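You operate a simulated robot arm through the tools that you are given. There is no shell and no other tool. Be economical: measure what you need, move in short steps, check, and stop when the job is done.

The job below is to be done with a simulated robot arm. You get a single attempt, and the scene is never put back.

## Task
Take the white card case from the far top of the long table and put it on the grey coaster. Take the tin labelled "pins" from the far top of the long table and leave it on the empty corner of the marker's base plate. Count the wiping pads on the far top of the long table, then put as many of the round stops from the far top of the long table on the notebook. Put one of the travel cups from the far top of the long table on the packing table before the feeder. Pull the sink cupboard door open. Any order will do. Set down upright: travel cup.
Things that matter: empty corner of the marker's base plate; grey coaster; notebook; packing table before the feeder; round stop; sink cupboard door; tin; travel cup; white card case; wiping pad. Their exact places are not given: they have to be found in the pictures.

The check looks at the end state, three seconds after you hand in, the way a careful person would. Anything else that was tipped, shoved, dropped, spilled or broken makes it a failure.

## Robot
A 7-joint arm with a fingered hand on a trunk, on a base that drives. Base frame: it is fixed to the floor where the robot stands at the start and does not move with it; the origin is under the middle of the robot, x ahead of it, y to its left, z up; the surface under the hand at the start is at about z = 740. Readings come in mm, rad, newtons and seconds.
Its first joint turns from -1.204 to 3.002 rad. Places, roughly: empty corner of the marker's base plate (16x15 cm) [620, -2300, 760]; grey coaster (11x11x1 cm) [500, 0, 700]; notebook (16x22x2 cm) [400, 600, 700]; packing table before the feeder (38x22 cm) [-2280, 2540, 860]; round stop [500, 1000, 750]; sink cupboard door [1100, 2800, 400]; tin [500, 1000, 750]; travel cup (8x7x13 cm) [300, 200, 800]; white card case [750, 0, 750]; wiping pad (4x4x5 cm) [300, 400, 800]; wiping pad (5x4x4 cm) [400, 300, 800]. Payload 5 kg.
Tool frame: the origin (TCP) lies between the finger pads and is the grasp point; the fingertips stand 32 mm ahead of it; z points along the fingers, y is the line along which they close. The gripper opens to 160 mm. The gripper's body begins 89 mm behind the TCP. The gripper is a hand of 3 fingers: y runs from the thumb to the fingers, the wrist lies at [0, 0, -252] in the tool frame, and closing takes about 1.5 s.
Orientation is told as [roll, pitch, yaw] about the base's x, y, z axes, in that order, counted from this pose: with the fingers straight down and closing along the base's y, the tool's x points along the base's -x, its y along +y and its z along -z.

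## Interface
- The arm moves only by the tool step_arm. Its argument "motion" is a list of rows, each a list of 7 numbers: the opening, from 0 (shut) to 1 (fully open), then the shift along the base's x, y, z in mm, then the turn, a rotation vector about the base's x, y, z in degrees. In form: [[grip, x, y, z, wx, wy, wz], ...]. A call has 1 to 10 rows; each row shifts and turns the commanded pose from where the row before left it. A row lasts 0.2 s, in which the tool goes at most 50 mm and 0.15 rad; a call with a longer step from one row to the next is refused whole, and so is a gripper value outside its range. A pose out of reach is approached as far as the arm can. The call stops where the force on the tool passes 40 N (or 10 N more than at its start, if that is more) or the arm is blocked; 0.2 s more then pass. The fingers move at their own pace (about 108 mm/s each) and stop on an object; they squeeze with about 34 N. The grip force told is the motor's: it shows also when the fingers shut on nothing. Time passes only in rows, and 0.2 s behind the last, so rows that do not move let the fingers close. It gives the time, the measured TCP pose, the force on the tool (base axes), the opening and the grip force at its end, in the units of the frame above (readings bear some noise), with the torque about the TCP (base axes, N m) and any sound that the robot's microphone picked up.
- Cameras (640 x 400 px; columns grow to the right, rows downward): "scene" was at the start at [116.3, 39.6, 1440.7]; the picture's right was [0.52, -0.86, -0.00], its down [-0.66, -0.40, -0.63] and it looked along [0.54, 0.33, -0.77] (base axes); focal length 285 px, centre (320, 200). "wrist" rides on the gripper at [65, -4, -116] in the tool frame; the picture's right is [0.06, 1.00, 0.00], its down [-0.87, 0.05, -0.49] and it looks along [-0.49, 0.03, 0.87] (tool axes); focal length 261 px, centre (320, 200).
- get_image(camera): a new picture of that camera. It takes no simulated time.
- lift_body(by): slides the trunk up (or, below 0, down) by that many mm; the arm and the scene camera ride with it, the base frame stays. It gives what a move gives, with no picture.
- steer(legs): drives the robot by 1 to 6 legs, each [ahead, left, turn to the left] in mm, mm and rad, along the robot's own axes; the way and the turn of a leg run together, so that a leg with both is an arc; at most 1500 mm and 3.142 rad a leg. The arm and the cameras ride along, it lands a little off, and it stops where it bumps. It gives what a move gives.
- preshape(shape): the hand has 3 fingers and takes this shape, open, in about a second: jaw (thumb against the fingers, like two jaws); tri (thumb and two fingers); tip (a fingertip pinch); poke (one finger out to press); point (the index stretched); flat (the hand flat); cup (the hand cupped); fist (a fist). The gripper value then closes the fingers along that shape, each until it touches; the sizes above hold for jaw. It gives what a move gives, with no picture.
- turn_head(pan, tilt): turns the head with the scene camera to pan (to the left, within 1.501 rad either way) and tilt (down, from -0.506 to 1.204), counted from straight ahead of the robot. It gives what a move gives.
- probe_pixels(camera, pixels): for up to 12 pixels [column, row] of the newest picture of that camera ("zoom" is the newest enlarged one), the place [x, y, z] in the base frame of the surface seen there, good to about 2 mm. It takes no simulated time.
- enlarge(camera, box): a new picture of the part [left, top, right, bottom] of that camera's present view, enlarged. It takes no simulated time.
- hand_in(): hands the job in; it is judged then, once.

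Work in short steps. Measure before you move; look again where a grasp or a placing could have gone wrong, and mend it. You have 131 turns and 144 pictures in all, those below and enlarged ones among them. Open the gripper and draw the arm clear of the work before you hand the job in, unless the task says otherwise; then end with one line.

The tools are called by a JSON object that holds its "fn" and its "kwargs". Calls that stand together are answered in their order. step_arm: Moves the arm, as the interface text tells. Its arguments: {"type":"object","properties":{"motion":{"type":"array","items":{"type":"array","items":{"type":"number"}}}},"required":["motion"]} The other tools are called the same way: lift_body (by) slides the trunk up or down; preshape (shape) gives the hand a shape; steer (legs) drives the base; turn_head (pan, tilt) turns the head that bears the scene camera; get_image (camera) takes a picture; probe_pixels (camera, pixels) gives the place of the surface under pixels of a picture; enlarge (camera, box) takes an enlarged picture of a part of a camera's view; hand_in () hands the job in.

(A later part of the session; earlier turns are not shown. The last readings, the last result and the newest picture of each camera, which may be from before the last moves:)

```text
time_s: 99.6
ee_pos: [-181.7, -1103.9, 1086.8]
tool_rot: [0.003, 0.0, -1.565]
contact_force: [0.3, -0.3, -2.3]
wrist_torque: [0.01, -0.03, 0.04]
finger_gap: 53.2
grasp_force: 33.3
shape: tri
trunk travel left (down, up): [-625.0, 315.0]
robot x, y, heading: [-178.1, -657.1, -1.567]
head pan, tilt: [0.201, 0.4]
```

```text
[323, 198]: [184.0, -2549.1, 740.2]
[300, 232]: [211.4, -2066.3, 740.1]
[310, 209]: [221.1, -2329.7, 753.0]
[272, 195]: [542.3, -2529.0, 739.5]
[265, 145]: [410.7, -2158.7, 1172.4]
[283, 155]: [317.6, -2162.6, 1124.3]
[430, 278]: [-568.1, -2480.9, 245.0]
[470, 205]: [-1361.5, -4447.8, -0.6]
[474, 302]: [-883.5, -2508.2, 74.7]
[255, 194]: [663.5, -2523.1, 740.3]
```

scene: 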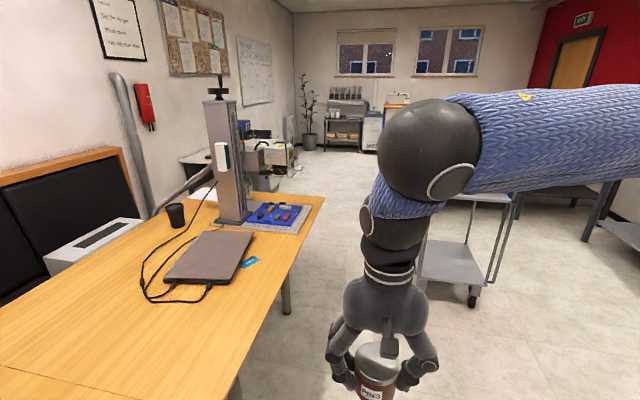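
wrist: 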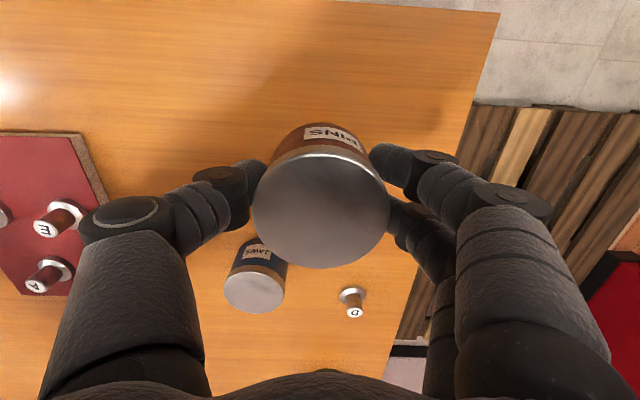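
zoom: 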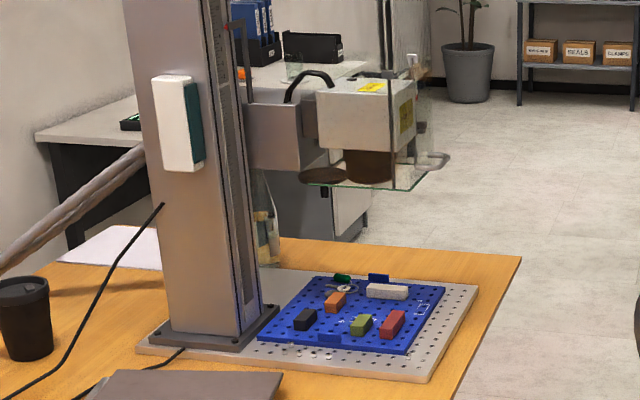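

Plan: shift 40 mm toward the table, drive ahead to y≈-2480, then turn left to face the table.

{"fn": "steer", "kwargs": {"legs": [[0, 40, 0], [1400, 0, 0], [410, 0, 0]]}}

{"fn": "steer", "kwargs": {"legs": [[0, 0, 1.567]]}}

{"fn": "turn_head", "kwargs": {"pan": 0.35, "tilt": 0.65}}

{"fn": "get_image", "kwargs": {"camera": "scene"}}

```text
time_s: 109.3
ee_pos: [-174.5, -2926.6, 1086.5]
tool_rot: [0.004, -0.001, -1.592]
contact_force: [0.0, -1.4, -2.7]
wrist_torque: [0.02, -0.01, -0.01]
finger_gap: 53.1
grasp_force: 33.4
shape: tri
trunk travel left (down, up): [-625.0, 315.0]
robot x, y, heading: [-160.5, -2480.8, -1.586]
head pan, tilt: [0.201, 0.4]
```

```text
time_s: 113.3
ee_pos: [284.2, -2522.2, 1086.1]
tool_rot: [0.002, -0.001, -0.083]
contact_force: [0.3, -0.2, -2.6]
wrist_torque: [0.01, -0.01, -0.02]
finger_gap: 53.1
grasp_force: 34.0
shape: tri
trunk travel left (down, up): [-625.0, 315.0]
robot x, y, heading: [-157.9, -2479.7, -0.082]
head pan, tilt: [0.201, 0.4]
```

```text
time_s: 114.1
ee_pos: [283.8, -2522.4, 1087.3]
tool_rot: [0.003, -0.001, -0.083]
contact_force: [1.0, 0.0, -3.2]
wrist_torque: [0.05, 0.01, 0.01]
finger_gap: 52.9
grasp_force: 33.4
shape: tri
trunk travel left (down, up): [-625.0, 315.0]
robot x, y, heading: [-157.4, -2479.6, -0.077]
head pan, tilt: [0.351, 0.649]
```

```text
71 pictures are left
```

scene: 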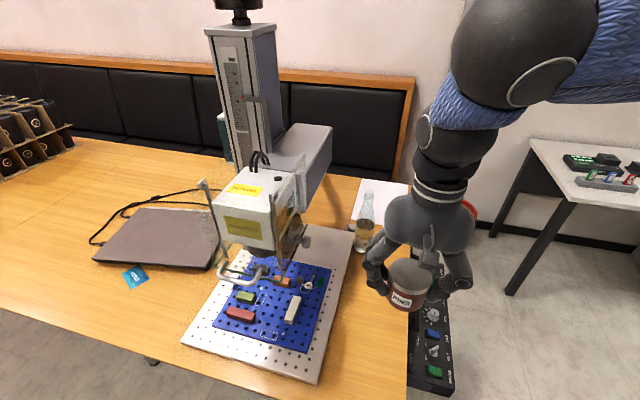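

The empty corner is near (325,245), with a bottle just beside at (365,215). I enlarge and probe.

{"fn": "enlarge", "kwargs": {"camera": "scene", "box": [260, 170, 420, 290]}}

{"fn": "probe_pixels", "kwargs": {"camera": "scene", "pixels": [[325, 245], [351, 234], [312, 228], [340, 300], [318, 378], [182, 338], [330, 272], [362, 247], [366, 200], [300, 255], [288, 272], [405, 170]]}}

```text
3.33 times, centred on (340, 230) of scene
```

zoom: 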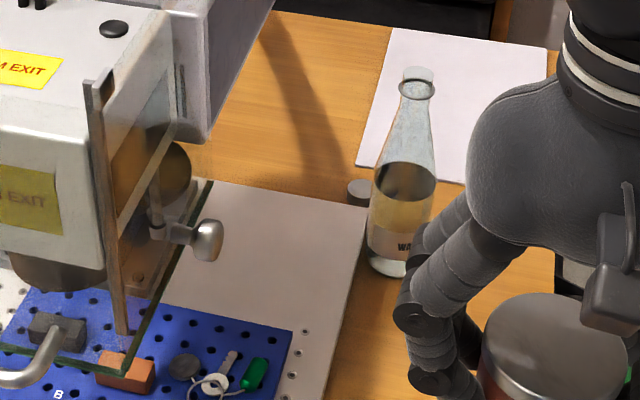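

```text
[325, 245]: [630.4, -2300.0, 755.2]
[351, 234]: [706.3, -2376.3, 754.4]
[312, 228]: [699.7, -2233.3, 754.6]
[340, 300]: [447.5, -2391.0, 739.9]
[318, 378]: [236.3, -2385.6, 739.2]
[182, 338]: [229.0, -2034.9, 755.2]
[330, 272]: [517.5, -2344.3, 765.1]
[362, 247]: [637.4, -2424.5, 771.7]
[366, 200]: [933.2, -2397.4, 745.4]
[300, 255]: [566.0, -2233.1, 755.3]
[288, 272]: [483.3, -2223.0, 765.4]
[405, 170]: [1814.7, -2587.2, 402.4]
```

The corner spans about x 535–706, y -2378…-2233, z 755. I probe the bottle and the hanging parts of the marker head.

{"fn": "probe_pixels", "kwargs": {"camera": "zoom", "pixels": [[208, 242], [160, 215], [105, 90], [125, 330], [170, 260], [415, 78], [402, 240], [355, 190], [150, 50], [185, 160], [220, 60], [390, 270]]}}

```text
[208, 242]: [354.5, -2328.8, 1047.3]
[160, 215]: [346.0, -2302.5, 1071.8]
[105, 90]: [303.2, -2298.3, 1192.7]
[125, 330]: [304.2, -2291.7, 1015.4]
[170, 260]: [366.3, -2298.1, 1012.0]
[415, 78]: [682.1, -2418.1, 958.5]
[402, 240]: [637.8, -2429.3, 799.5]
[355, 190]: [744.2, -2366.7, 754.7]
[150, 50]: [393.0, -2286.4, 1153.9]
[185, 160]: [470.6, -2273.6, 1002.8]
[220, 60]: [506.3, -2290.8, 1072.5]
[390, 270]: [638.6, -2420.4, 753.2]
```

I need the extents of the beam above: probe it, and the bottle gap.

{"fn": "enlarge", "kwargs": {"camera": "scene", "box": [190, 60, 430, 240]}}

{"fn": "probe_pixels", "kwargs": {"camera": "scene", "pixels": [[325, 135], [330, 160], [318, 190], [300, 140], [285, 160], [305, 200], [270, 100], [240, 100], [295, 125], [300, 180], [310, 205], [275, 175]]}}

```text
2.22 times, centred on (310, 150) of scene
```

zoom: 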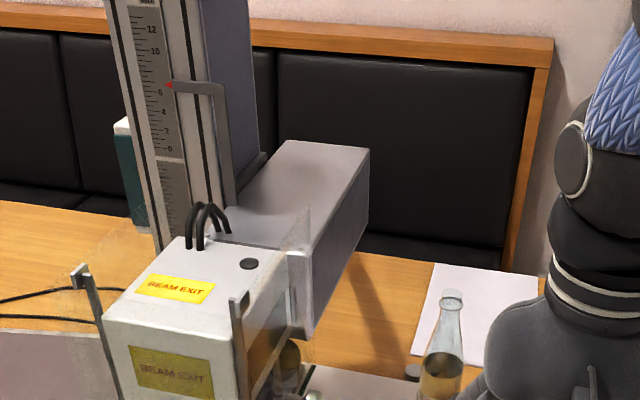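

```text
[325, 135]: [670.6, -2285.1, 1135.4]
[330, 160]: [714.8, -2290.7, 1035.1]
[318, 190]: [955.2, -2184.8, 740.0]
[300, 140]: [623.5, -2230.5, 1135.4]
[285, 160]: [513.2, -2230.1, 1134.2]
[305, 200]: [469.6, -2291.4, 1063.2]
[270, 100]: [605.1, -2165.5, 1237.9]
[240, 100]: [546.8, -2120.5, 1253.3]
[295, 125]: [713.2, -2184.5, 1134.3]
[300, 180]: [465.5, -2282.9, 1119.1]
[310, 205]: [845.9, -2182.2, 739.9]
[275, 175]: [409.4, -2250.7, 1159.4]
```

The beam overhangs the corner (y ≥ -2290 above z≈1005) and a bottle stands at (640,-2425). A vertical hand would hit; I'll set the tin on bare table, regrasp it with the hand leaning back toward (-x,-y). First look at the free table strip.

{"fn": "get_image", "kwargs": {"camera": "wrist"}}

{"fn": "turn_head", "kwargs": {"pan": 0.0, "tilt": 0.9}}

{"fn": "get_image", "kwargs": {"camera": "scene"}}

```text
68 pictures are left
```

wrist: 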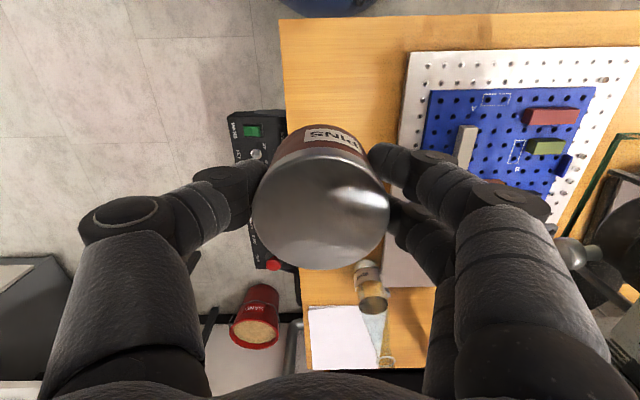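

```text
time_s: 115.0
ee_pos: [284.0, -2522.9, 1086.8]
tool_rot: [0.003, 0.0, -0.086]
contact_force: [0.1, 0.0, -1.7]
wrist_torque: [0.01, 0.02, 0.0]
finger_gap: 53.0
grasp_force: 34.2
shape: tri
trunk travel left (down, up): [-625.0, 315.0]
robot x, y, heading: [-162.6, -2480.9, -0.083]
head pan, tilt: [0.0, 0.901]
```

```text
67 pictures are left
```

scene: 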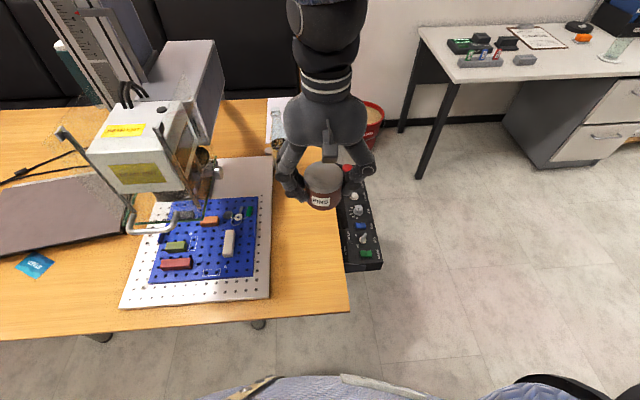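

The free strip beside the base plate suits: I set the tin down at about (380,-2462).

{"fn": "probe_pixels", "kwargs": {"camera": "scene", "pixels": [[310, 280], [345, 290], [275, 250], [355, 195], [368, 250], [330, 240]]}}

{"fn": "step_arm", "kwargs": {"motion": [[0, 32, 20, 0, 0, 0, 0], [0, 32, 20, 0, 0, 0, 0], [0, 32, 20, 0, 0, 0, 0], [0, 0, 0, -45, 0, 0, 0], [0, 0, 0, -45, 0, 0, 0], [0, 0, 0, -45, 0, 0, 0], [0, 0, 0, -45, 0, 0, 0], [0, 0, 0, -45, 0, 0, 0], [0, 0, 0, -35, 0, 0, 0]]}}

{"fn": "get_image", "kwargs": {"camera": "scene"}}

```text
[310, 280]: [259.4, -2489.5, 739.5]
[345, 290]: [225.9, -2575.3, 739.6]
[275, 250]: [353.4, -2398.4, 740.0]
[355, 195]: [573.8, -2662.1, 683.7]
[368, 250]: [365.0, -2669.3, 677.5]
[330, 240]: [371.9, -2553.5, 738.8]
```

```text
time_s: 117.0
ee_pos: [380.4, -2464.9, 824.7]
tool_rot: [0.002, -0.001, -0.083]
contact_force: [0.1, -1.0, -1.5]
wrist_torque: [-0.01, 0.05, 0.03]
finger_gap: 53.0
grasp_force: 34.0
shape: tri
trunk travel left (down, up): [-625.0, 315.0]
robot x, y, heading: [-157.8, -2482.5, -0.085]
head pan, tilt: [0.0, 0.901]
```

```text
66 pictures are left
```

scene: 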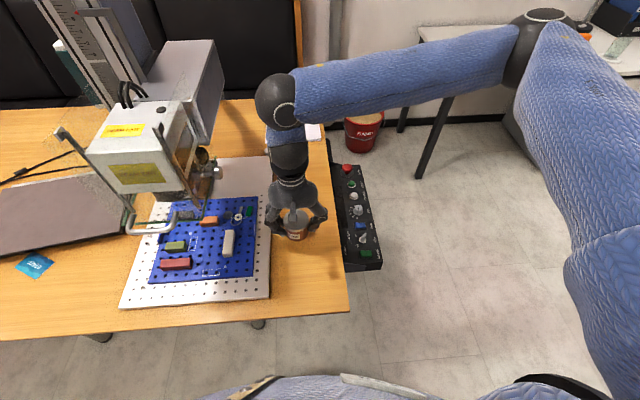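

Lower to contact.

{"fn": "step_arm", "kwargs": {"motion": [[0, 0, 0, -25, 0, 0, 0], [0, 0, 0, -9, 0, 0, 0], [0, 0, 0, -2, 0, 0, 0], [0, 0, 0, -2, 0, 0, 0]]}}

```text
time_s: 118.0
ee_pos: [380.5, -2463.8, 786.7]
tool_rot: [0.005, 0.001, -0.085]
contact_force: [0.2, 0.6, -2.0]
wrist_torque: [0.06, 0.01, -0.03]
finger_gap: 52.9
grasp_force: 34.1
shape: tri
trunk travel left (down, up): [-625.0, 315.0]
robot x, y, heading: [-159.9, -2479.7, -0.081]
head pan, tilt: [0.0, 0.901]
```

{"fn": "step_arm", "kwargs": {"motion": [[0, 0, 0, -1.5, 0, 0, 0], [0, 0, 0, -1, 0, 0, 0]]}}

```text
time_s: 118.5
ee_pos: [379.4, -2464.6, 786.5]
tool_rot: [0.002, -0.001, -0.084]
contact_force: [0.3, -0.3, -1.6]
wrist_torque: [0.01, 0.0, -0.02]
finger_gap: 53.1
grasp_force: 34.2
shape: tri
trunk travel left (down, up): [-625.0, 315.0]
robot x, y, heading: [-160.8, -2480.6, -0.084]
head pan, tilt: [0.0, 0.901]
```

Still hanging free (−1.6 N); a bit more.

{"fn": "step_arm", "kwargs": {"motion": [[0, 0, 0, -1.5, 0, 0, 0], [0, 0, 0, -1, 0, 0, 0], [0, 0, 0, -1, 0, 0, 0]]}}

```text
time_s: 119.3
ee_pos: [379.9, -2462.3, 783.4]
tool_rot: [0.003, -0.001, -0.083]
contact_force: [-1.6, -2.5, 23.6]
wrist_torque: [-0.1, 0.0, 0.01]
finger_gap: 53.7
grasp_force: 34.5
shape: tri
trunk travel left (down, up): [-625.0, 315.0]
robot x, y, heading: [-156.5, -2482.9, -0.084]
head pan, tilt: [0.0, 0.901]
```

Contact. Open, rise, then yaw the hand by +50° (to 45°).

{"fn": "step_arm", "kwargs": {"motion": [[0.4, 0, 0, 0, 0, 0, 0], [0.65, 0, 0, 0, 0, 0, 0], [0.65, 0, 0, 0, 0, 0, 0], [0.65, 0, 0, 30, 0, 0, 0], [0.65, 0, 0, 45, 0, 0, 0], [0.65, 0, 0, 45, 0, 0, 0], [0.65, 0, 0, 40, 0, 0, 0]]}}

{"fn": "step_arm", "kwargs": {"motion": [[0.65, -10, -10, 0, 0, 0, 8], [0.65, -10, -10, 0, 0, 0, 8], [0.65, -10, -10, 0, 0, 0, 8], [0.65, -10, -10, 0, 0, 0, 8], [0.65, -10, -10, 0, 0, 0, 8], [0.65, 0, 0, 0, 0, 0, 8], [0.65, 0, 0, 0, 0, 0, 2]]}}

```text
time_s: 121.0
ee_pos: [380.8, -2462.4, 944.1]
tool_rot: [0.003, 0.001, -0.081]
contact_force: [-0.4, -0.2, -0.2]
wrist_torque: [-0.05, -0.03, -0.01]
finger_gap: 103.3
grasp_force: 0.0
shape: tri
trunk travel left (down, up): [-625.0, 315.0]
robot x, y, heading: [-161.3, -2482.2, -0.081]
head pan, tilt: [0.0, 0.901]
```

```text
time_s: 122.5
ee_pos: [329.2, -2512.6, 941.9]
tool_rot: [0.003, 0.0, 0.791]
contact_force: [-0.4, 0.2, -1.1]
wrist_torque: [0.01, 0.0, 0.02]
finger_gap: 103.7
grasp_force: 0.1
shape: tri
trunk travel left (down, up): [-625.0, 315.0]
robot x, y, heading: [-155.8, -2480.1, -0.087]
head pan, tilt: [0.0, 0.901]
```

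Now lean the hand 35° so its fingers point toward (+x,+y,down).

{"fn": "step_arm", "kwargs": {"motion": [[0.65, 0, 0, 0, 4.95, -4.95, 0], [0.65, 0, 0, 0, 4.95, -4.95, 0], [0.65, 0, 0, 0, 4.95, -4.95, 0], [0.65, 0, 0, 0, 4.95, -4.95, 0], [0.65, 0, 0, 0, 4.95, -4.95, 0], [0.65, 0, 0, 0, 0, 0, 0]]}}

{"fn": "get_image", "kwargs": {"camera": "wrist"}}

{"fn": "get_image", "kwargs": {"camera": "scene"}}

```text
time_s: 124.0
ee_pos: [329.0, -2513.7, 943.1]
tool_rot: [0.002, -0.306, 0.787]
contact_force: [-0.2, 0.1, 0.3]
wrist_torque: [-0.01, 0.0, -0.02]
finger_gap: 103.7
grasp_force: 0.1
shape: tri
out of reach, approached as far as the arm can: row 3, 4, 5
trunk travel left (down, up): [-625.0, 315.0]
robot x, y, heading: [-161.0, -2481.4, -0.086]
head pan, tilt: [0.0, 0.901]
```

```text
65 pictures are left
```

wrist: 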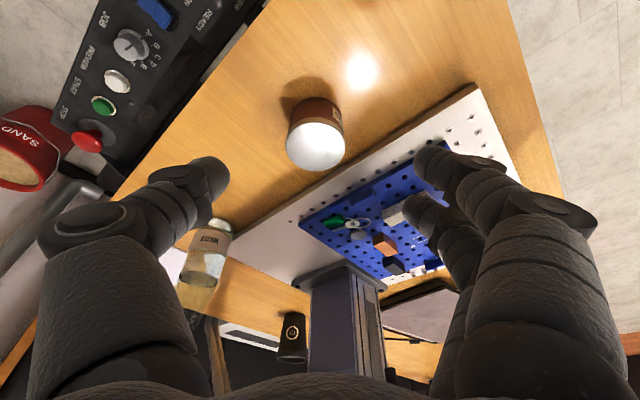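

```text
64 pictures are left
```

scene: 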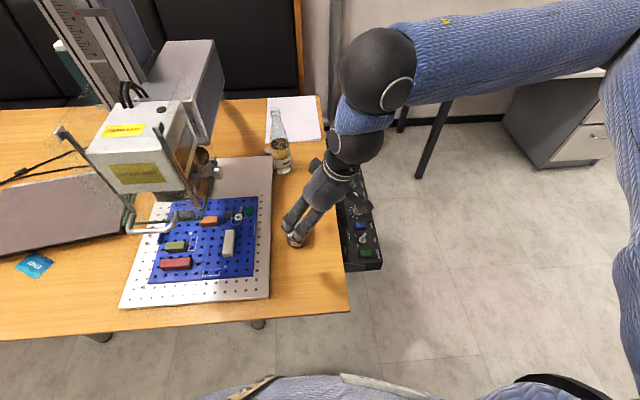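

The hand reached 17.5° of lean, which is just enough for clearance if the tin sits at y≈-2320. I fix the commanded lean to that value and check.

{"fn": "step_arm", "kwargs": {"motion": [[0.65, 8, 8, 0, -4.95, 4.95, 0], [0.65, 8, 7, 0, -4.95, 4.95, 0], [0.65, 0, 0, 0, -2.47, 2.47, 0], [0.65, 0, 0, 0, 0, 0, 0]]}}

```text
time_s: 125.0
ee_pos: [345.7, -2498.6, 941.7]
tool_rot: [0.002, 0.001, 0.789]
contact_force: [-0.2, 0.0, -0.1]
wrist_torque: [0.02, -0.04, 0.0]
finger_gap: 103.8
grasp_force: 0.1
shape: tri
trunk travel left (down, up): [-625.0, 315.0]
robot x, y, heading: [-158.4, -2480.7, -0.082]
head pan, tilt: [0.0, 0.901]
```

Commanded pose follows the actual. I lean again here.

{"fn": "step_arm", "kwargs": {"motion": [[0.65, 0, 0, 0, 4.95, -4.95, 0], [0.65, 0, 0, 0, 4.95, -4.95, 0], [0.65, 0, 0, 0, 4.95, -4.95, 0], [0.65, 0, 0, 0, 4.95, -4.95, 0], [0.65, 0, 0, 0, 0, 0, 0]]}}

```text
time_s: 126.2
ee_pos: [345.9, -2498.1, 942.7]
tool_rot: [0.001, -0.428, 0.788]
contact_force: [-0.2, 0.1, -0.2]
wrist_torque: [0.02, -0.01, 0.0]
finger_gap: 103.7
grasp_force: 0.1
shape: tri
out of reach, approached as far as the arm can: row 4
trunk travel left (down, up): [-625.0, 315.0]
robot x, y, heading: [-161.1, -2480.2, -0.078]
head pan, tilt: [0.0, 0.901]
```

Lean is 24.5°. Advance along the line to the tin, checking before closing.

{"fn": "step_arm", "kwargs": {"motion": [[0.65, 8, 8, -38, 0, 0, 0], [0.65, 8, 8, -38, 0, 0, 0], [0.65, 8, 8, -38, 0, 0, 0], [0.65, 0, 0, 0, 0, 0, 0]]}}

{"fn": "get_image", "kwargs": {"camera": "wrist"}}

```text
time_s: 127.2
ee_pos: [371.5, -2473.3, 829.0]
tool_rot: [0.002, -0.428, 0.792]
contact_force: [-0.5, -0.4, 1.2]
wrist_torque: [-0.02, -0.01, 0.02]
finger_gap: 103.4
grasp_force: 0.1
shape: tri
trunk travel left (down, up): [-625.0, 315.0]
robot x, y, heading: [-158.7, -2480.5, -0.081]
head pan, tilt: [0.0, 0.901]
```

```text
63 pictures are left
```

wrist: 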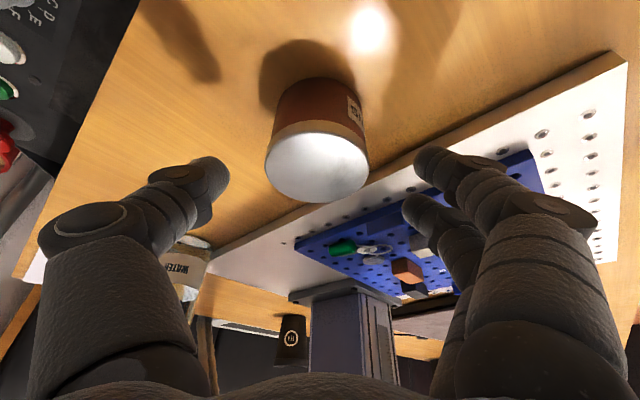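

Centred. Go down the last 42 mm, close, and lift.

{"fn": "step_arm", "kwargs": {"motion": [[0.65, 5, 5, -25, 0, 0, 0], [0.65, 4, 4, -17, 0, 0, 0], [0.4, 0, 0, 0, 0, 0, 0], [0.1, 0, 0, 0, 0, 0, 0], [0, 0, 0, 0, 0, 0, 0], [0, 0, 0, 0, 0, 0, 0], [0, 0, 0, 0, 0, 0, 0], [0, 0, 0, 10, 0, 0, 0], [0, 0, 0, 20, 0, 0, 0]]}}

{"fn": "get_image", "kwargs": {"camera": "wrist"}}

{"fn": "enlarge", "kwargs": {"camera": "scene", "box": [220, 140, 380, 280]}}

```text
time_s: 129.2
ee_pos: [378.1, -2465.5, 816.3]
tool_rot: [0.001, -0.429, 0.789]
contact_force: [0.2, -0.5, -2.3]
wrist_torque: [-0.01, 0.0, 0.01]
finger_gap: 53.8
grasp_force: 34.1
shape: tri
trunk travel left (down, up): [-625.0, 315.0]
robot x, y, heading: [-158.3, -2477.0, -0.087]
head pan, tilt: [0.0, 0.901]
```

```text
62 pictures are left
```

wrist: 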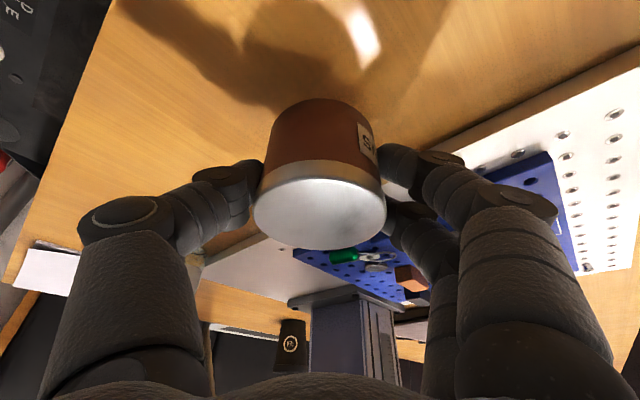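

```text
2.86 times, centred on (300, 210) of scene
```

zoom: 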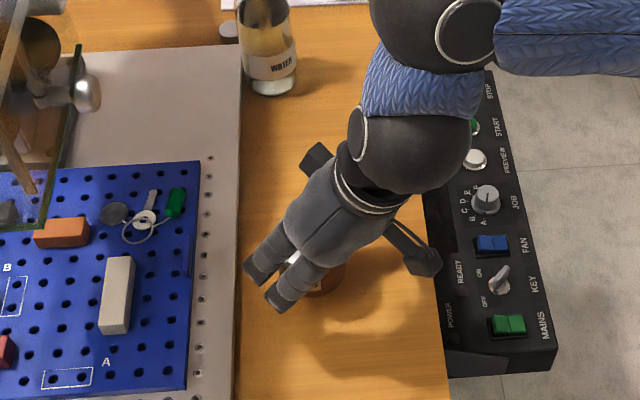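

Tin is upright in a leaning hand. Raise to 856 and go to (575,-2318), staying above the board items.

{"fn": "step_arm", "kwargs": {"motion": [[0, 0, 0, 40, 0, 0, 0], [0, 33, 24.5, 0, 0, 0, 0], [0, 33, 24.5, 0, 0, 0, 0], [0, 33, 24.5, 0, 0, 0, 0], [0, 33, 24.5, 0, 0, 0, 0], [0, 0, 0, 0, 0, 0, 0]]}}

{"fn": "get_image", "kwargs": {"camera": "scene"}}

{"fn": "get_image", "kwargs": {"camera": "wrist"}}

```text
time_s: 130.6
ee_pos: [509.7, -2367.3, 858.7]
tool_rot: [0.003, -0.429, 0.791]
contact_force: [0.9, -1.0, -3.0]
wrist_torque: [0.0, 0.03, -0.01]
finger_gap: 53.4
grasp_force: 33.6
shape: tri
trunk travel left (down, up): [-625.0, 315.0]
robot x, y, heading: [-164.9, -2481.9, -0.088]
head pan, tilt: [0.0, 0.901]
```

```text
60 pictures are left
```

scene: 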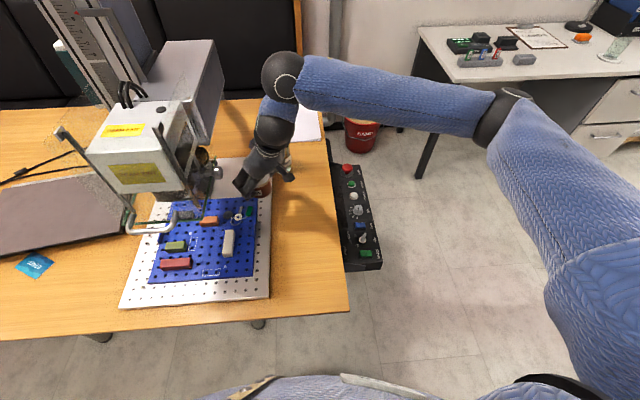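

```text
59 pictures are left
```

wrist: 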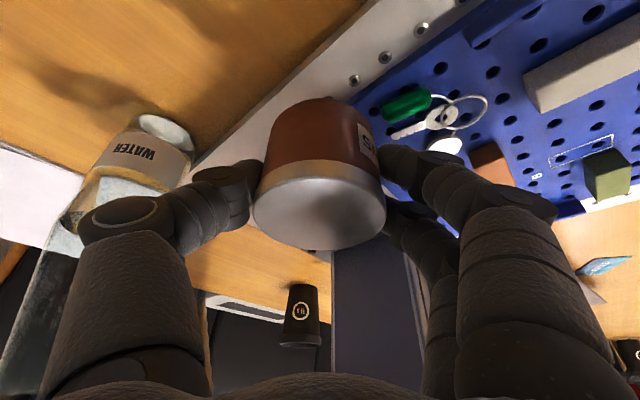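

The thumb passes near the bottle; I enlarge the scene to gauge it.

{"fn": "enlarge", "kwargs": {"camera": "scene", "box": [200, 60, 340, 220]}}

{"fn": "probe_pixels", "kwargs": {"camera": "wrist", "pixels": [[165, 135], [130, 170], [100, 205], [205, 200], [95, 225], [180, 140]]}}

```text
2.50 times, centred on (270, 140) of scene
```

zoom: 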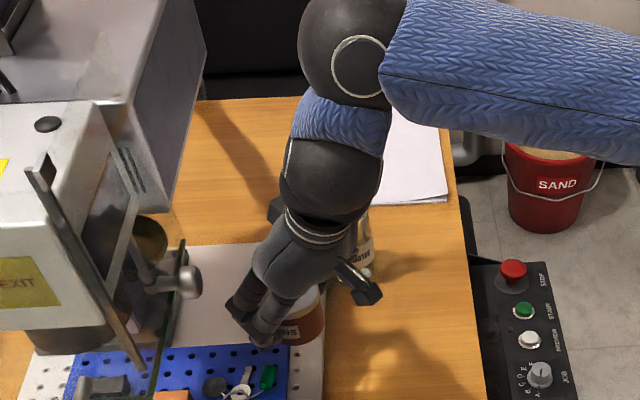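

```text
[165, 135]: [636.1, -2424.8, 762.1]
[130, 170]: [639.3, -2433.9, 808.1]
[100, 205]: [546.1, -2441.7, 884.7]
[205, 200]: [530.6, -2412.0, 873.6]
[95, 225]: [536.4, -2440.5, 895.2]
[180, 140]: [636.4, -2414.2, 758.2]
```

Bottle centre is about (670,-2425); a target of (572,-2305) leaves ~25 mm. Move there and start down.

{"fn": "step_arm", "kwargs": {"motion": [[0, 20, 20, 0, 0, 0, 0], [0, 21, 21, 0, 0, 0, 0], [0, 21, 21, 0, 0, 0, 0], [0, 0, 0, -20, 0, 0, 0], [0, 0, 0, -20, 0, 0, 0], [0, 0, 0, 0, 0, 0, 0]]}}

{"fn": "get_image", "kwargs": {"camera": "wrist"}}

{"fn": "enlarge", "kwargs": {"camera": "scene", "box": [180, 60, 340, 220]}}

```text
time_s: 131.9
ee_pos: [572.5, -2305.4, 817.5]
tool_rot: [0.0, -0.428, 0.789]
contact_force: [0.2, 1.0, -2.5]
wrist_torque: [0.02, 0.03, -0.04]
finger_gap: 53.6
grasp_force: 34.4
shape: tri
trunk travel left (down, up): [-625.0, 315.0]
robot x, y, heading: [-160.9, -2478.7, -0.084]
head pan, tilt: [0.0, 0.901]
```

```text
57 pictures are left
```

wrist: 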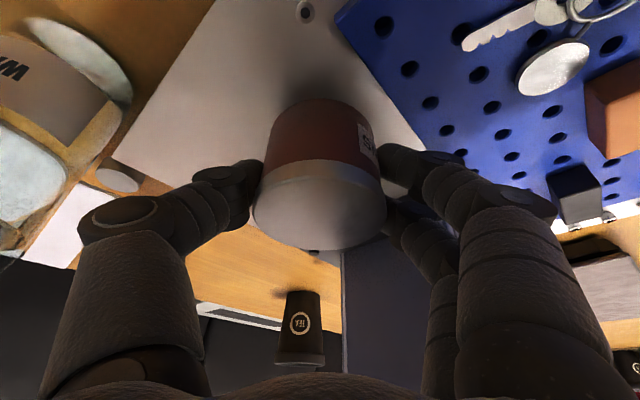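

```text
2.50 times, centred on (260, 140) of scene
```

zoom: 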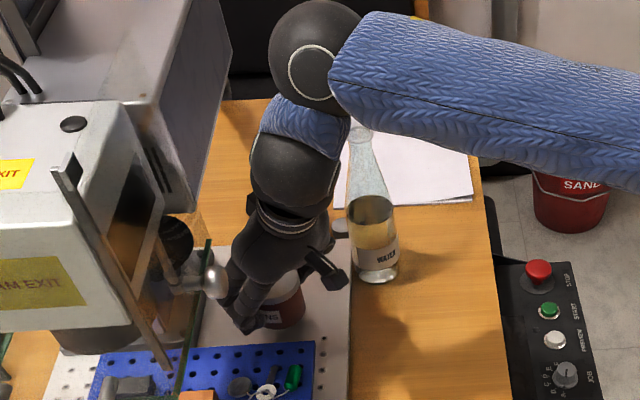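

Shift a little further into the corner (588,-2295), then lower to contact.

{"fn": "step_arm", "kwargs": {"motion": [[0, 16, 10, 0, 0, 0, 0], [0, 0, 0, -8, 0, 0, 0], [0, 0, 0, -4, 0, 0, 0], [0, 0, 0, -2, 0, 0, 0], [0, 0, 0, 0, 0, 0, 0]]}}

```text
time_s: 133.2
ee_pos: [589.4, -2293.9, 802.5]
tool_rot: [0.001, -0.428, 0.788]
contact_force: [-0.4, -0.9, -2.5]
wrist_torque: [-0.02, 0.04, 0.01]
finger_gap: 53.5
grasp_force: 34.4
shape: tri
trunk travel left (down, up): [-625.0, 315.0]
robot x, y, heading: [-158.9, -2480.6, -0.081]
head pan, tilt: [0.0, 0.901]
```

{"fn": "step_arm", "kwargs": {"motion": [[0, 0, 0, -1.5, 0, 0, 0], [0, 0, 0, -1.5, 0, 0, 0]]}}

```text
time_s: 133.8
ee_pos: [589.6, -2295.1, 801.3]
tool_rot: [0.001, -0.429, 0.789]
contact_force: [0.6, -0.7, 9.1]
wrist_torque: [-0.01, -0.04, 0.01]
finger_gap: 53.8
grasp_force: 33.9
shape: tri
trunk travel left (down, up): [-625.0, 315.0]
robot x, y, heading: [-159.5, -2477.0, -0.084]
head pan, tilt: [0.0, 0.901]
```

Contact at 9 N. Open to 0.48 and retract along the lean direction.

{"fn": "step_arm", "kwargs": {"motion": [[0.42, 0, 0, 0, 0, 0, 0], [0.48, 0, 0, 0, 0, 0, 0], [0.48, 0, 0, 0, 0, 0, 0], [0.48, -4, -4, 12, 0, 0, 0], [0.48, -12, -12, 36, 0, 0, 0], [0.48, -12, -12, 36, 0, 0, 0], [0.48, -12, -12, 36, 0, 0, 0], [0.48, -20, -25, 20, 0, 0, 0]]}}

{"fn": "get_image", "kwargs": {"camera": "wrist"}}

{"fn": "get_image", "kwargs": {"camera": "scene"}}

```text
time_s: 135.6
ee_pos: [528.1, -2361.6, 939.6]
tool_rot: [0.0, -0.43, 0.791]
contact_force: [-0.6, 0.2, -0.1]
wrist_torque: [0.0, -0.02, 0.01]
finger_gap: 76.1
grasp_force: 0.0
shape: tri
trunk travel left (down, up): [-625.0, 315.0]
robot x, y, heading: [-158.2, -2482.9, -0.086]
head pan, tilt: [0.0, 0.901]
```

```text
55 pictures are left
```

wrist: 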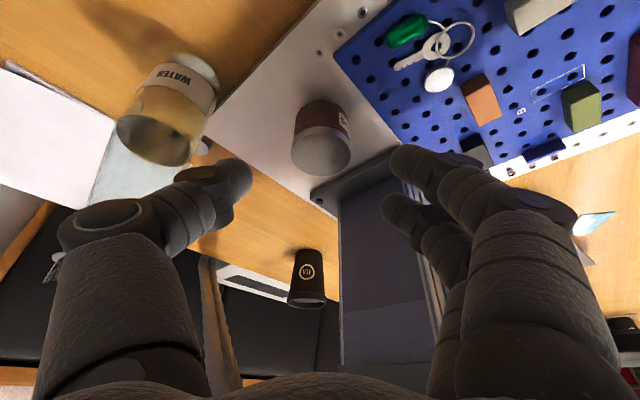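

```text
54 pictures are left
```

scene: 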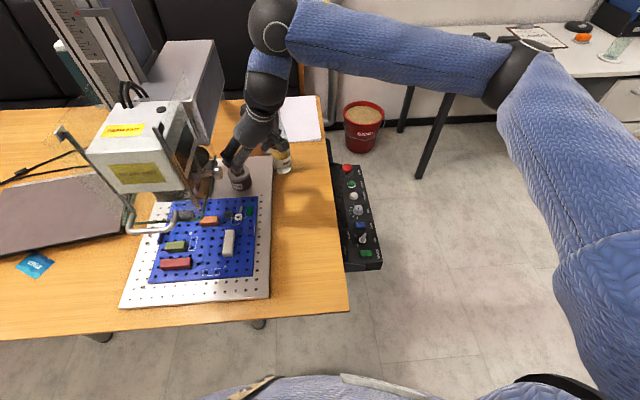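

The tin stands in the corner undisturbed. I withdraw the arm up and back and straighten the hand.

{"fn": "step_arm", "kwargs": {"motion": [[0.48, -28, -19, 17, 0, 0, 0], [0.48, -28, -19, 17, 0, 0, 0], [0.48, -28, -19, 17, 0, 0, 0], [0.48, -28, -19, 17, -4.95, 4.95, 0], [0.48, -28, -19, 17, -4.95, 4.95, 0], [0.48, -28, -19, 17, -4.95, 4.95, 0], [0.48, -28, -19, 17, -2.5, 2.5, 0], [0.48, -20, -19, 17, 0, 0, -8], [0.48, 0, 0, 10, 0, 0, -8], [0.48, 0, 0, 0, 0, 0, -8]]}}

{"fn": "step_arm", "kwargs": {"motion": [[0.48, 0, 0, 0, 0, 0, -8], [0.48, 0, 0, 0, 0, 0, -8], [0.48, 0, 0, 0, 0, 0, -8], [0.48, 0, 0, 0, 0, 0, -2]]}}

```text
time_s: 137.8
ee_pos: [313.6, -2513.1, 1084.6]
tool_rot: [0.004, 0.0, 0.369]
contact_force: [-0.6, -0.6, 0.1]
wrist_torque: [0.03, -0.01, 0.01]
finger_gap: 76.5
grasp_force: 0.1
shape: tri
trunk travel left (down, up): [-625.0, 315.0]
robot x, y, heading: [-160.9, -2478.2, -0.082]
head pan, tilt: [0.0, 0.901]
```

```text
time_s: 138.8
ee_pos: [312.2, -2512.0, 1085.2]
tool_rot: [0.003, 0.0, -0.086]
contact_force: [-0.2, 0.1, 0.5]
wrist_torque: [-0.01, 0.02, 0.0]
finger_gap: 76.1
grasp_force: 0.1
shape: tri
trunk travel left (down, up): [-625.0, 315.0]
robot x, y, heading: [-159.3, -2482.1, -0.078]
head pan, tilt: [0.0, 0.901]
```

Turn right, drive backwards along the table to y≈270, and face the table again.

{"fn": "steer", "kwargs": {"legs": [[0, 0, -1.49], [-1400, 0, 0], [-1350, 0, 0], [0, 0, 1.57]]}}

{"fn": "turn_head", "kwargs": {"pan": 0.0, "tilt": 0.8}}

{"fn": "get_image", "kwargs": {"camera": "scene"}}

```text
time_s: 159.5
ee_pos: [342.8, 254.1, 1085.8]
tool_rot: [0.004, -0.001, 0.005]
contact_force: [0.3, 0.3, 0.4]
wrist_torque: [0.02, -0.01, 0.01]
finger_gap: 76.0
grasp_force: 0.0
shape: tri
trunk travel left (down, up): [-625.0, 315.0]
robot x, y, heading: [-130.3, 242.5, 0.005]
head pan, tilt: [0.0, 0.901]
```

```text
time_s: 160.2
ee_pos: [344.3, 253.9, 1085.4]
tool_rot: [0.002, 0.001, 0.005]
contact_force: [0.2, -0.5, 0.3]
wrist_torque: [0.01, 0.02, 0.01]
finger_gap: 76.5
grasp_force: 0.0
shape: tri
trunk travel left (down, up): [-625.0, 315.0]
robot x, y, heading: [-131.2, 243.5, 0.004]
head pan, tilt: [0.0, 0.799]
```

```text
53 pictures are left
```

scene: 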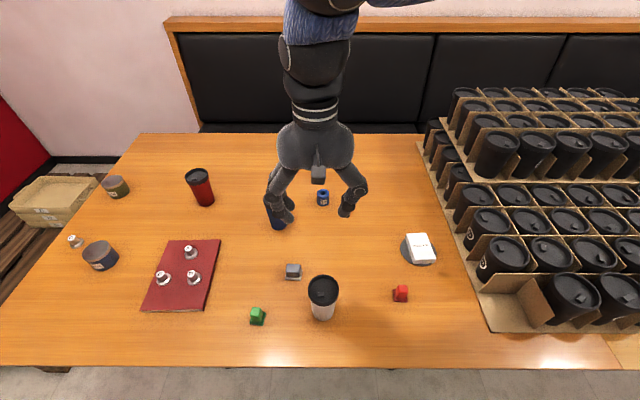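

Probe the white cup.

{"fn": "probe_pixels", "kwargs": {"camera": "scene", "pixels": [[322, 290], [308, 288], [338, 288], [323, 277], [323, 303], [323, 312], [293, 268], [257, 312]]}}

{"fn": "get_image", "kwargs": {"camera": "wrist"}}

```text
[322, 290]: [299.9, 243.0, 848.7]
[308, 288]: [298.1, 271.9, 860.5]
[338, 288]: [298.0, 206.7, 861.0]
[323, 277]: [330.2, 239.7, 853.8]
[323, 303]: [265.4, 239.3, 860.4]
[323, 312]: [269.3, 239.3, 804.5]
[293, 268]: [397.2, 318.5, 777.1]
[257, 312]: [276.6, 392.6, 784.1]
```

```text
52 pictures are left
```

wrist: 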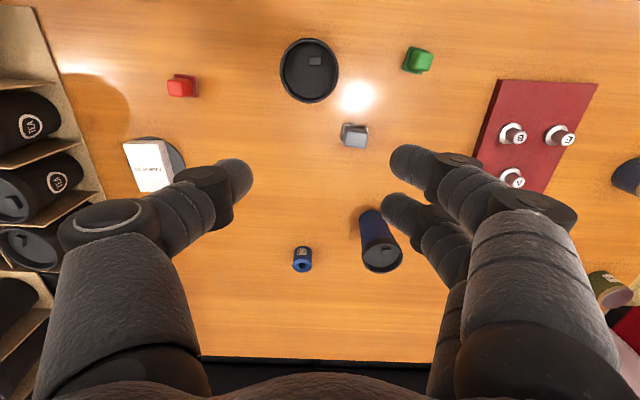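

White cup centre (298,240), top 861. Move over it, open to 0.75, descend to 900 and check.

{"fn": "step_arm", "kwargs": {"motion": [[0.75, -23, -7, 0, 0, 0, 0], [0.75, -23, -7, 0, 0, 0, 0], [0.75, 0, 0, -45, 0, 0, 0], [0.75, 0, 0, -45, 0, 0, 0], [0.75, 0, 0, -45, 0, 0, 0], [0.75, 0, 0, -40, 0, 0, 0], [0.75, 0, 0, 0, 0, 0, 0]]}}

{"fn": "get_image", "kwargs": {"camera": "wrist"}}

```text
time_s: 161.8
ee_pos: [296.8, 241.3, 911.3]
tool_rot: [0.002, 0.001, 0.005]
contact_force: [-0.3, 0.2, 0.5]
wrist_torque: [-0.01, -0.01, -0.01]
finger_gap: 119.5
grasp_force: 0.0
shape: tri
trunk travel left (down, up): [-625.0, 315.0]
robot x, y, heading: [-129.9, 243.7, 0.003]
head pan, tilt: [0.0, 0.799]
```

```text
51 pictures are left
```

wrist: 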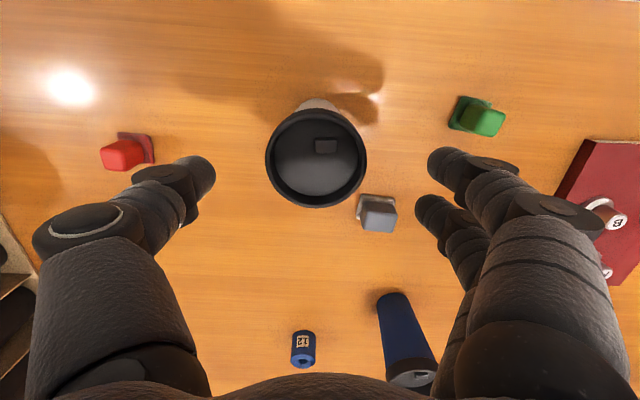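

Centred. Descend to 805, close, lift.

{"fn": "step_arm", "kwargs": {"motion": [[0.75, 0, -2, -40, 0, 0, 0], [0.75, 0, 0, -40, 0, 0, 0], [0.75, 0, 0, -26, 0, 0, 0], [0.5, 0, 0, 0, 0, 0, 0], [0.2, 0, 0, 0, 0, 0, 0], [0, 0, 0, 0, 0, 0, 0], [0, 0, 0, 0, 0, 0, 0], [0, 0, 0, 0, 0, 0, 0], [0, 0, 0, 10, 0, 0, 0], [0, 0, 0, 40, 0, 0, 0]]}}

{"fn": "get_image", "kwargs": {"camera": "wrist"}}

{"fn": "get_image", "kwargs": {"camera": "scene"}}

```text
time_s: 164.0
ee_pos: [297.0, 237.9, 855.1]
tool_rot: [0.003, 0.0, 0.006]
contact_force: [0.1, -0.1, -2.3]
wrist_torque: [-0.01, -0.06, 0.0]
finger_gap: 49.3
grasp_force: 9.8
shape: tri
trunk travel left (down, up): [-625.0, 315.0]
robot x, y, heading: [-129.8, 242.9, 0.009]
head pan, tilt: [0.0, 0.799]
```

```text
50 pictures are left
```

wrist: 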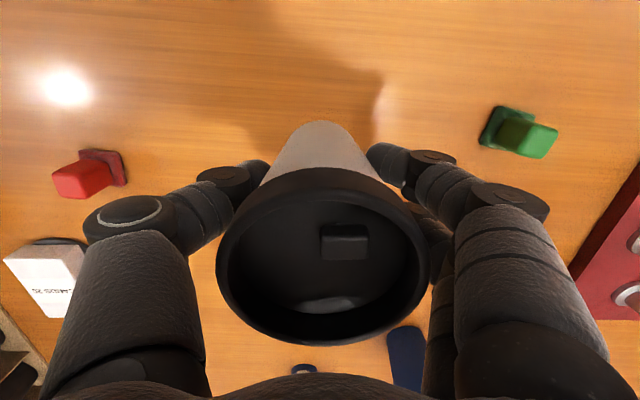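

```text
49 pictures are left
```

scene: 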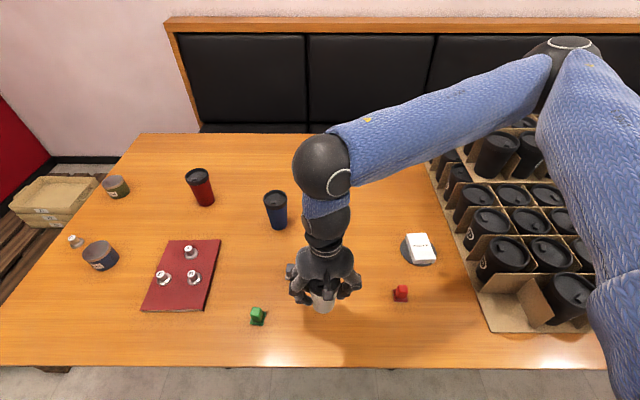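

Cup held. Raise it to travelling height and check the hold.

{"fn": "step_arm", "kwargs": {"motion": [[0, 15, 0, 40, 0, 0, 0], [0, 15, 0, 40, 0, 0, 0], [0, 15, 0, 40, 0, 0, 0], [0, 10, 0, 40, 0, 0, 0], [0, 0, 0, 30, 0, 0, 0], [0, 0, 0, 0, 0, 0, 0]]}}

{"fn": "turn_head", "kwargs": {"pan": 1.5, "tilt": 0.35}}

{"fn": "get_image", "kwargs": {"camera": "scene"}}

{"fn": "get_image", "kwargs": {"camera": "wrist"}}

```text
time_s: 165.4
ee_pos: [351.3, 235.7, 1043.0]
tool_rot: [0.004, 0.001, 0.006]
contact_force: [-0.2, 0.1, -1.6]
wrist_torque: [0.02, 0.03, 0.04]
finger_gap: 49.3
grasp_force: 10.2
shape: tri
trunk travel left (down, up): [-625.0, 315.0]
robot x, y, heading: [-131.3, 241.0, 0.007]
head pan, tilt: [0.0, 0.799]
```

```text
time_s: 167.0
ee_pos: [350.5, 235.3, 1043.8]
tool_rot: [0.004, 0.0, 0.005]
contact_force: [0.7, 0.1, -1.8]
wrist_torque: [0.0, -0.01, 0.02]
finger_gap: 49.5
grasp_force: 10.8
shape: tri
trunk travel left (down, up): [-625.0, 315.0]
robot x, y, heading: [-133.8, 244.0, 0.007]
head pan, tilt: [1.499, 0.351]
```

```text
48 pictures are left
```

scene: 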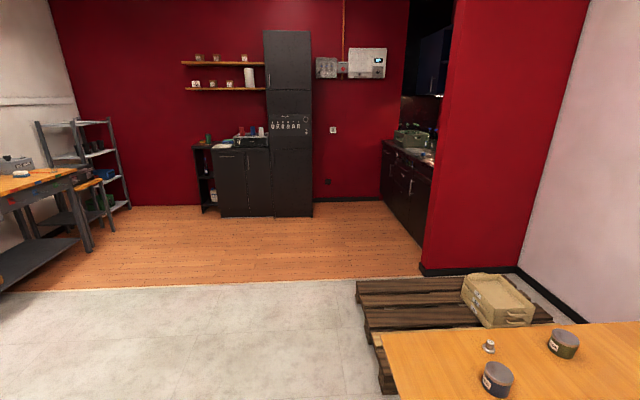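

```text
47 pictures are left
```

wrist: 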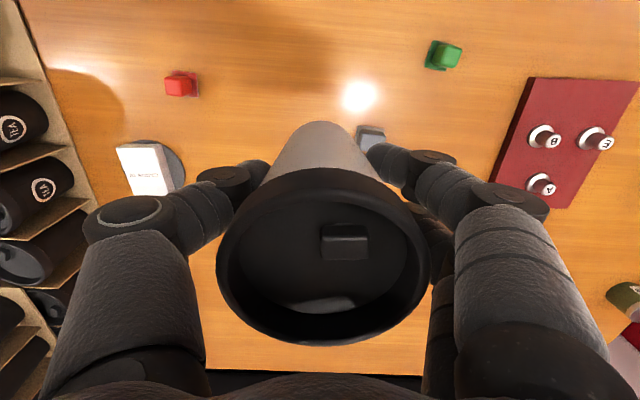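

The cup is firm. The packing table lies behind-left. I back off, turn left about 133° and drive 1300 mm, then look.

{"fn": "steer", "kwargs": {"legs": [[-200, 0, 0], [0, 0, 2.32], [1300, 0, 0]]}}

{"fn": "turn_head", "kwargs": {"pan": 0.25, "tilt": 0.4}}

{"fn": "get_image", "kwargs": {"camera": "scene"}}

```text
time_s: 180.1
ee_pos: [-1502.8, 1549.9, 1043.9]
tool_rot: [0.004, 0.001, 2.301]
contact_force: [-0.1, -0.5, -1.7]
wrist_torque: [-0.01, 0.01, 0.02]
finger_gap: 49.1
grasp_force: 10.0
shape: tri
trunk travel left (down, up): [-625.0, 315.0]
robot x, y, heading: [-1189.1, 1187.9, 2.302]
head pan, tilt: [1.499, 0.351]
```

```text
time_s: 181.5
ee_pos: [-1503.3, 1550.7, 1043.4]
tool_rot: [0.004, 0.0, 2.301]
contact_force: [-1.1, -0.1, -1.1]
wrist_torque: [-0.01, 0.05, -0.03]
finger_gap: 49.4
grasp_force: 10.1
shape: tri
trunk travel left (down, up): [-625.0, 315.0]
robot x, y, heading: [-1189.4, 1183.1, 2.304]
head pan, tilt: [0.25, 0.4]
```

```text
46 pictures are left
```

scene: 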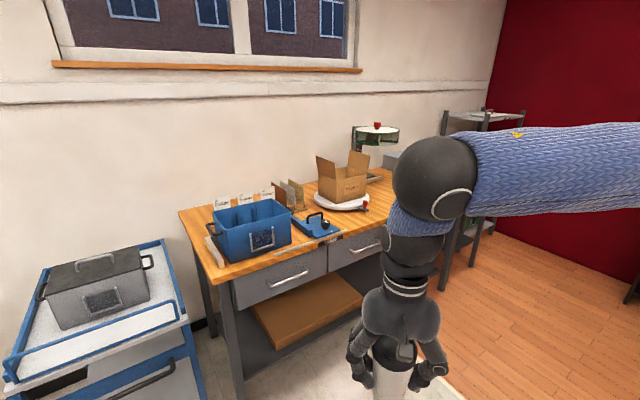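

Packing table seen. Probe points to locate the clear area before the feeder.

{"fn": "enlarge", "kwargs": {"camera": "scene", "box": [260, 110, 420, 250]}}

{"fn": "probe_pixels", "kwargs": {"camera": "scene", "pixels": [[378, 185], [340, 205], [375, 135], [355, 225], [385, 215], [240, 265], [370, 200], [345, 185], [365, 160], [210, 240], [318, 225]]}}

```text
2.86 times, centred on (340, 180) of scene
```

zoom: 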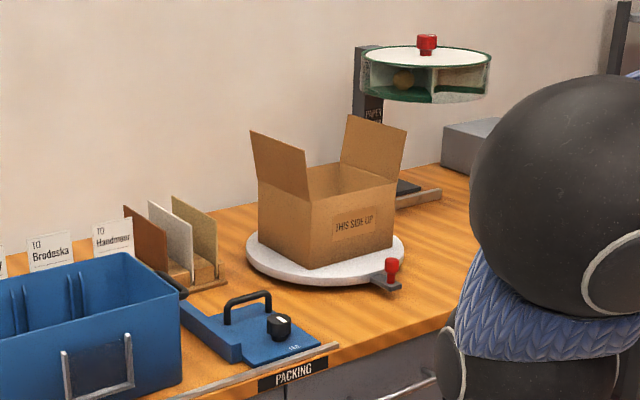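

```text
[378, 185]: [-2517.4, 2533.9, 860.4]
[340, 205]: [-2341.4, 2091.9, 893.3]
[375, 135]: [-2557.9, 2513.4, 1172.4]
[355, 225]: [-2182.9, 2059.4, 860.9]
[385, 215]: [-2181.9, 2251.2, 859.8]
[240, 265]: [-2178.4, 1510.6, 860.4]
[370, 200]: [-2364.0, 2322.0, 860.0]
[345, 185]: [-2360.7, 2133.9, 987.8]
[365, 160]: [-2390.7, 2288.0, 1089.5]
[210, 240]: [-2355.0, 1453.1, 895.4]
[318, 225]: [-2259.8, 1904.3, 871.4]
```

The clear area before the feeder is around (-2280,2540,860). I check the rack to the right before driving there.

{"fn": "probe_pixels", "kwargs": {"camera": "scene", "pixels": [[475, 250], [487, 112], [520, 115], [442, 285], [500, 205], [100, 270], [180, 300], [460, 330]]}}

{"fn": "steer", "kwargs": {"legs": [[620, -475, 0]]}}

{"fn": "get_image", "kwargs": {"camera": "scene"}}

```text
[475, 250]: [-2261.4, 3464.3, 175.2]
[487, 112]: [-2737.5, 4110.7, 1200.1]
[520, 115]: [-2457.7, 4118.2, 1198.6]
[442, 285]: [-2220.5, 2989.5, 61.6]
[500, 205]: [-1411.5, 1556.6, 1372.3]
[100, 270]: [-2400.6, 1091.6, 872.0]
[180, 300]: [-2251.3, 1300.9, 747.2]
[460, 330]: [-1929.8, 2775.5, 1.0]
```

```text
time_s: 185.8
ee_pos: [-1582.8, 2331.8, 1044.3]
tool_rot: [0.002, 0.0, 2.317]
contact_force: [0.7, 0.3, -1.7]
wrist_torque: [0.0, -0.01, -0.03]
finger_gap: 49.2
grasp_force: 10.0
shape: tri
trunk travel left (down, up): [-625.0, 315.0]
robot x, y, heading: [-1267.0, 1973.6, 2.319]
head pan, tilt: [0.25, 0.4]
```

```text
44 pictures are left
```

scene: 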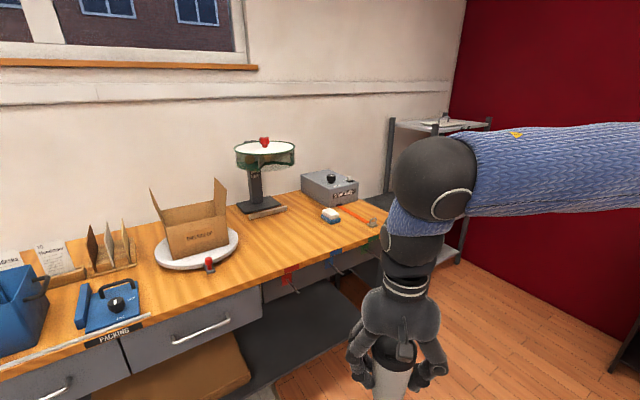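

The clear front area is around (280,235). Probe it and the small items near.

{"fn": "probe_pixels", "kwargs": {"camera": "scene", "pixels": [[265, 212], [280, 235], [260, 270], [300, 225], [331, 216], [355, 218], [237, 245], [209, 264], [330, 250], [255, 155], [290, 165]]}}

```text
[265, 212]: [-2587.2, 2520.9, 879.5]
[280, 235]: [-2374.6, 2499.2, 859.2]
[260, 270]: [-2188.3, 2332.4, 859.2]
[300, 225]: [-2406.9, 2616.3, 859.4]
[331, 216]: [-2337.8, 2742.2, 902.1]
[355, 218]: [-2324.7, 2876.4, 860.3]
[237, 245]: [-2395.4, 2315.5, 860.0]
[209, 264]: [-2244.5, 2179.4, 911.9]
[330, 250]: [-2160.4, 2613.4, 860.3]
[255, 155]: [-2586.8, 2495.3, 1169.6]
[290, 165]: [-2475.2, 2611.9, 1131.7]
```

Turn to face the table, strafe right, and approach.

{"fn": "steer", "kwargs": {"legs": [[0, 0, 0.823], [0, -540, 0], [370, 0, 0]]}}

{"fn": "turn_head", "kwargs": {"pan": 0.2, "tilt": 0.7}}

{"fn": "get_image", "kwargs": {"camera": "scene"}}

```text
time_s: 193.0
ee_pos: [-2117.4, 2532.5, 1043.7]
tool_rot: [0.004, 0.002, -3.137]
contact_force: [-0.9, 0.4, -1.8]
wrist_torque: [-0.01, -0.02, -0.01]
finger_gap: 49.3
grasp_force: 10.1
shape: tri
trunk travel left (down, up): [-625.0, 315.0]
robot x, y, heading: [-1635.2, 2525.4, -3.137]
head pan, tilt: [0.25, 0.4]
```

```text
time_s: 193.8
ee_pos: [-2115.0, 2532.8, 1043.1]
tool_rot: [0.005, 0.001, -3.138]
contact_force: [-0.1, 0.2, -2.3]
wrist_torque: [0.01, 0.03, 0.0]
finger_gap: 49.1
grasp_force: 9.6
shape: tri
trunk travel left (down, up): [-625.0, 315.0]
robot x, y, heading: [-1632.6, 2523.8, -3.137]
head pan, tilt: [0.201, 0.7]
```

```text
43 pictures are left
```

scene: 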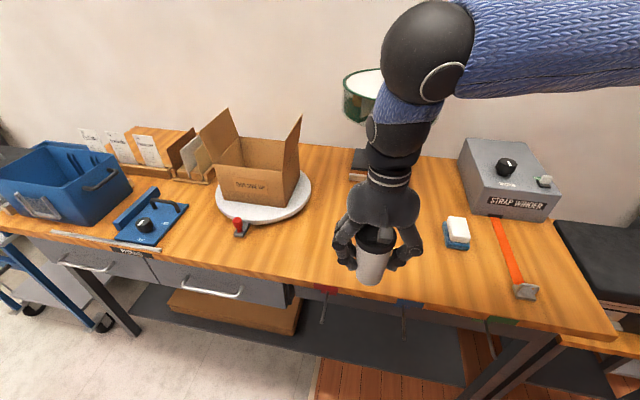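

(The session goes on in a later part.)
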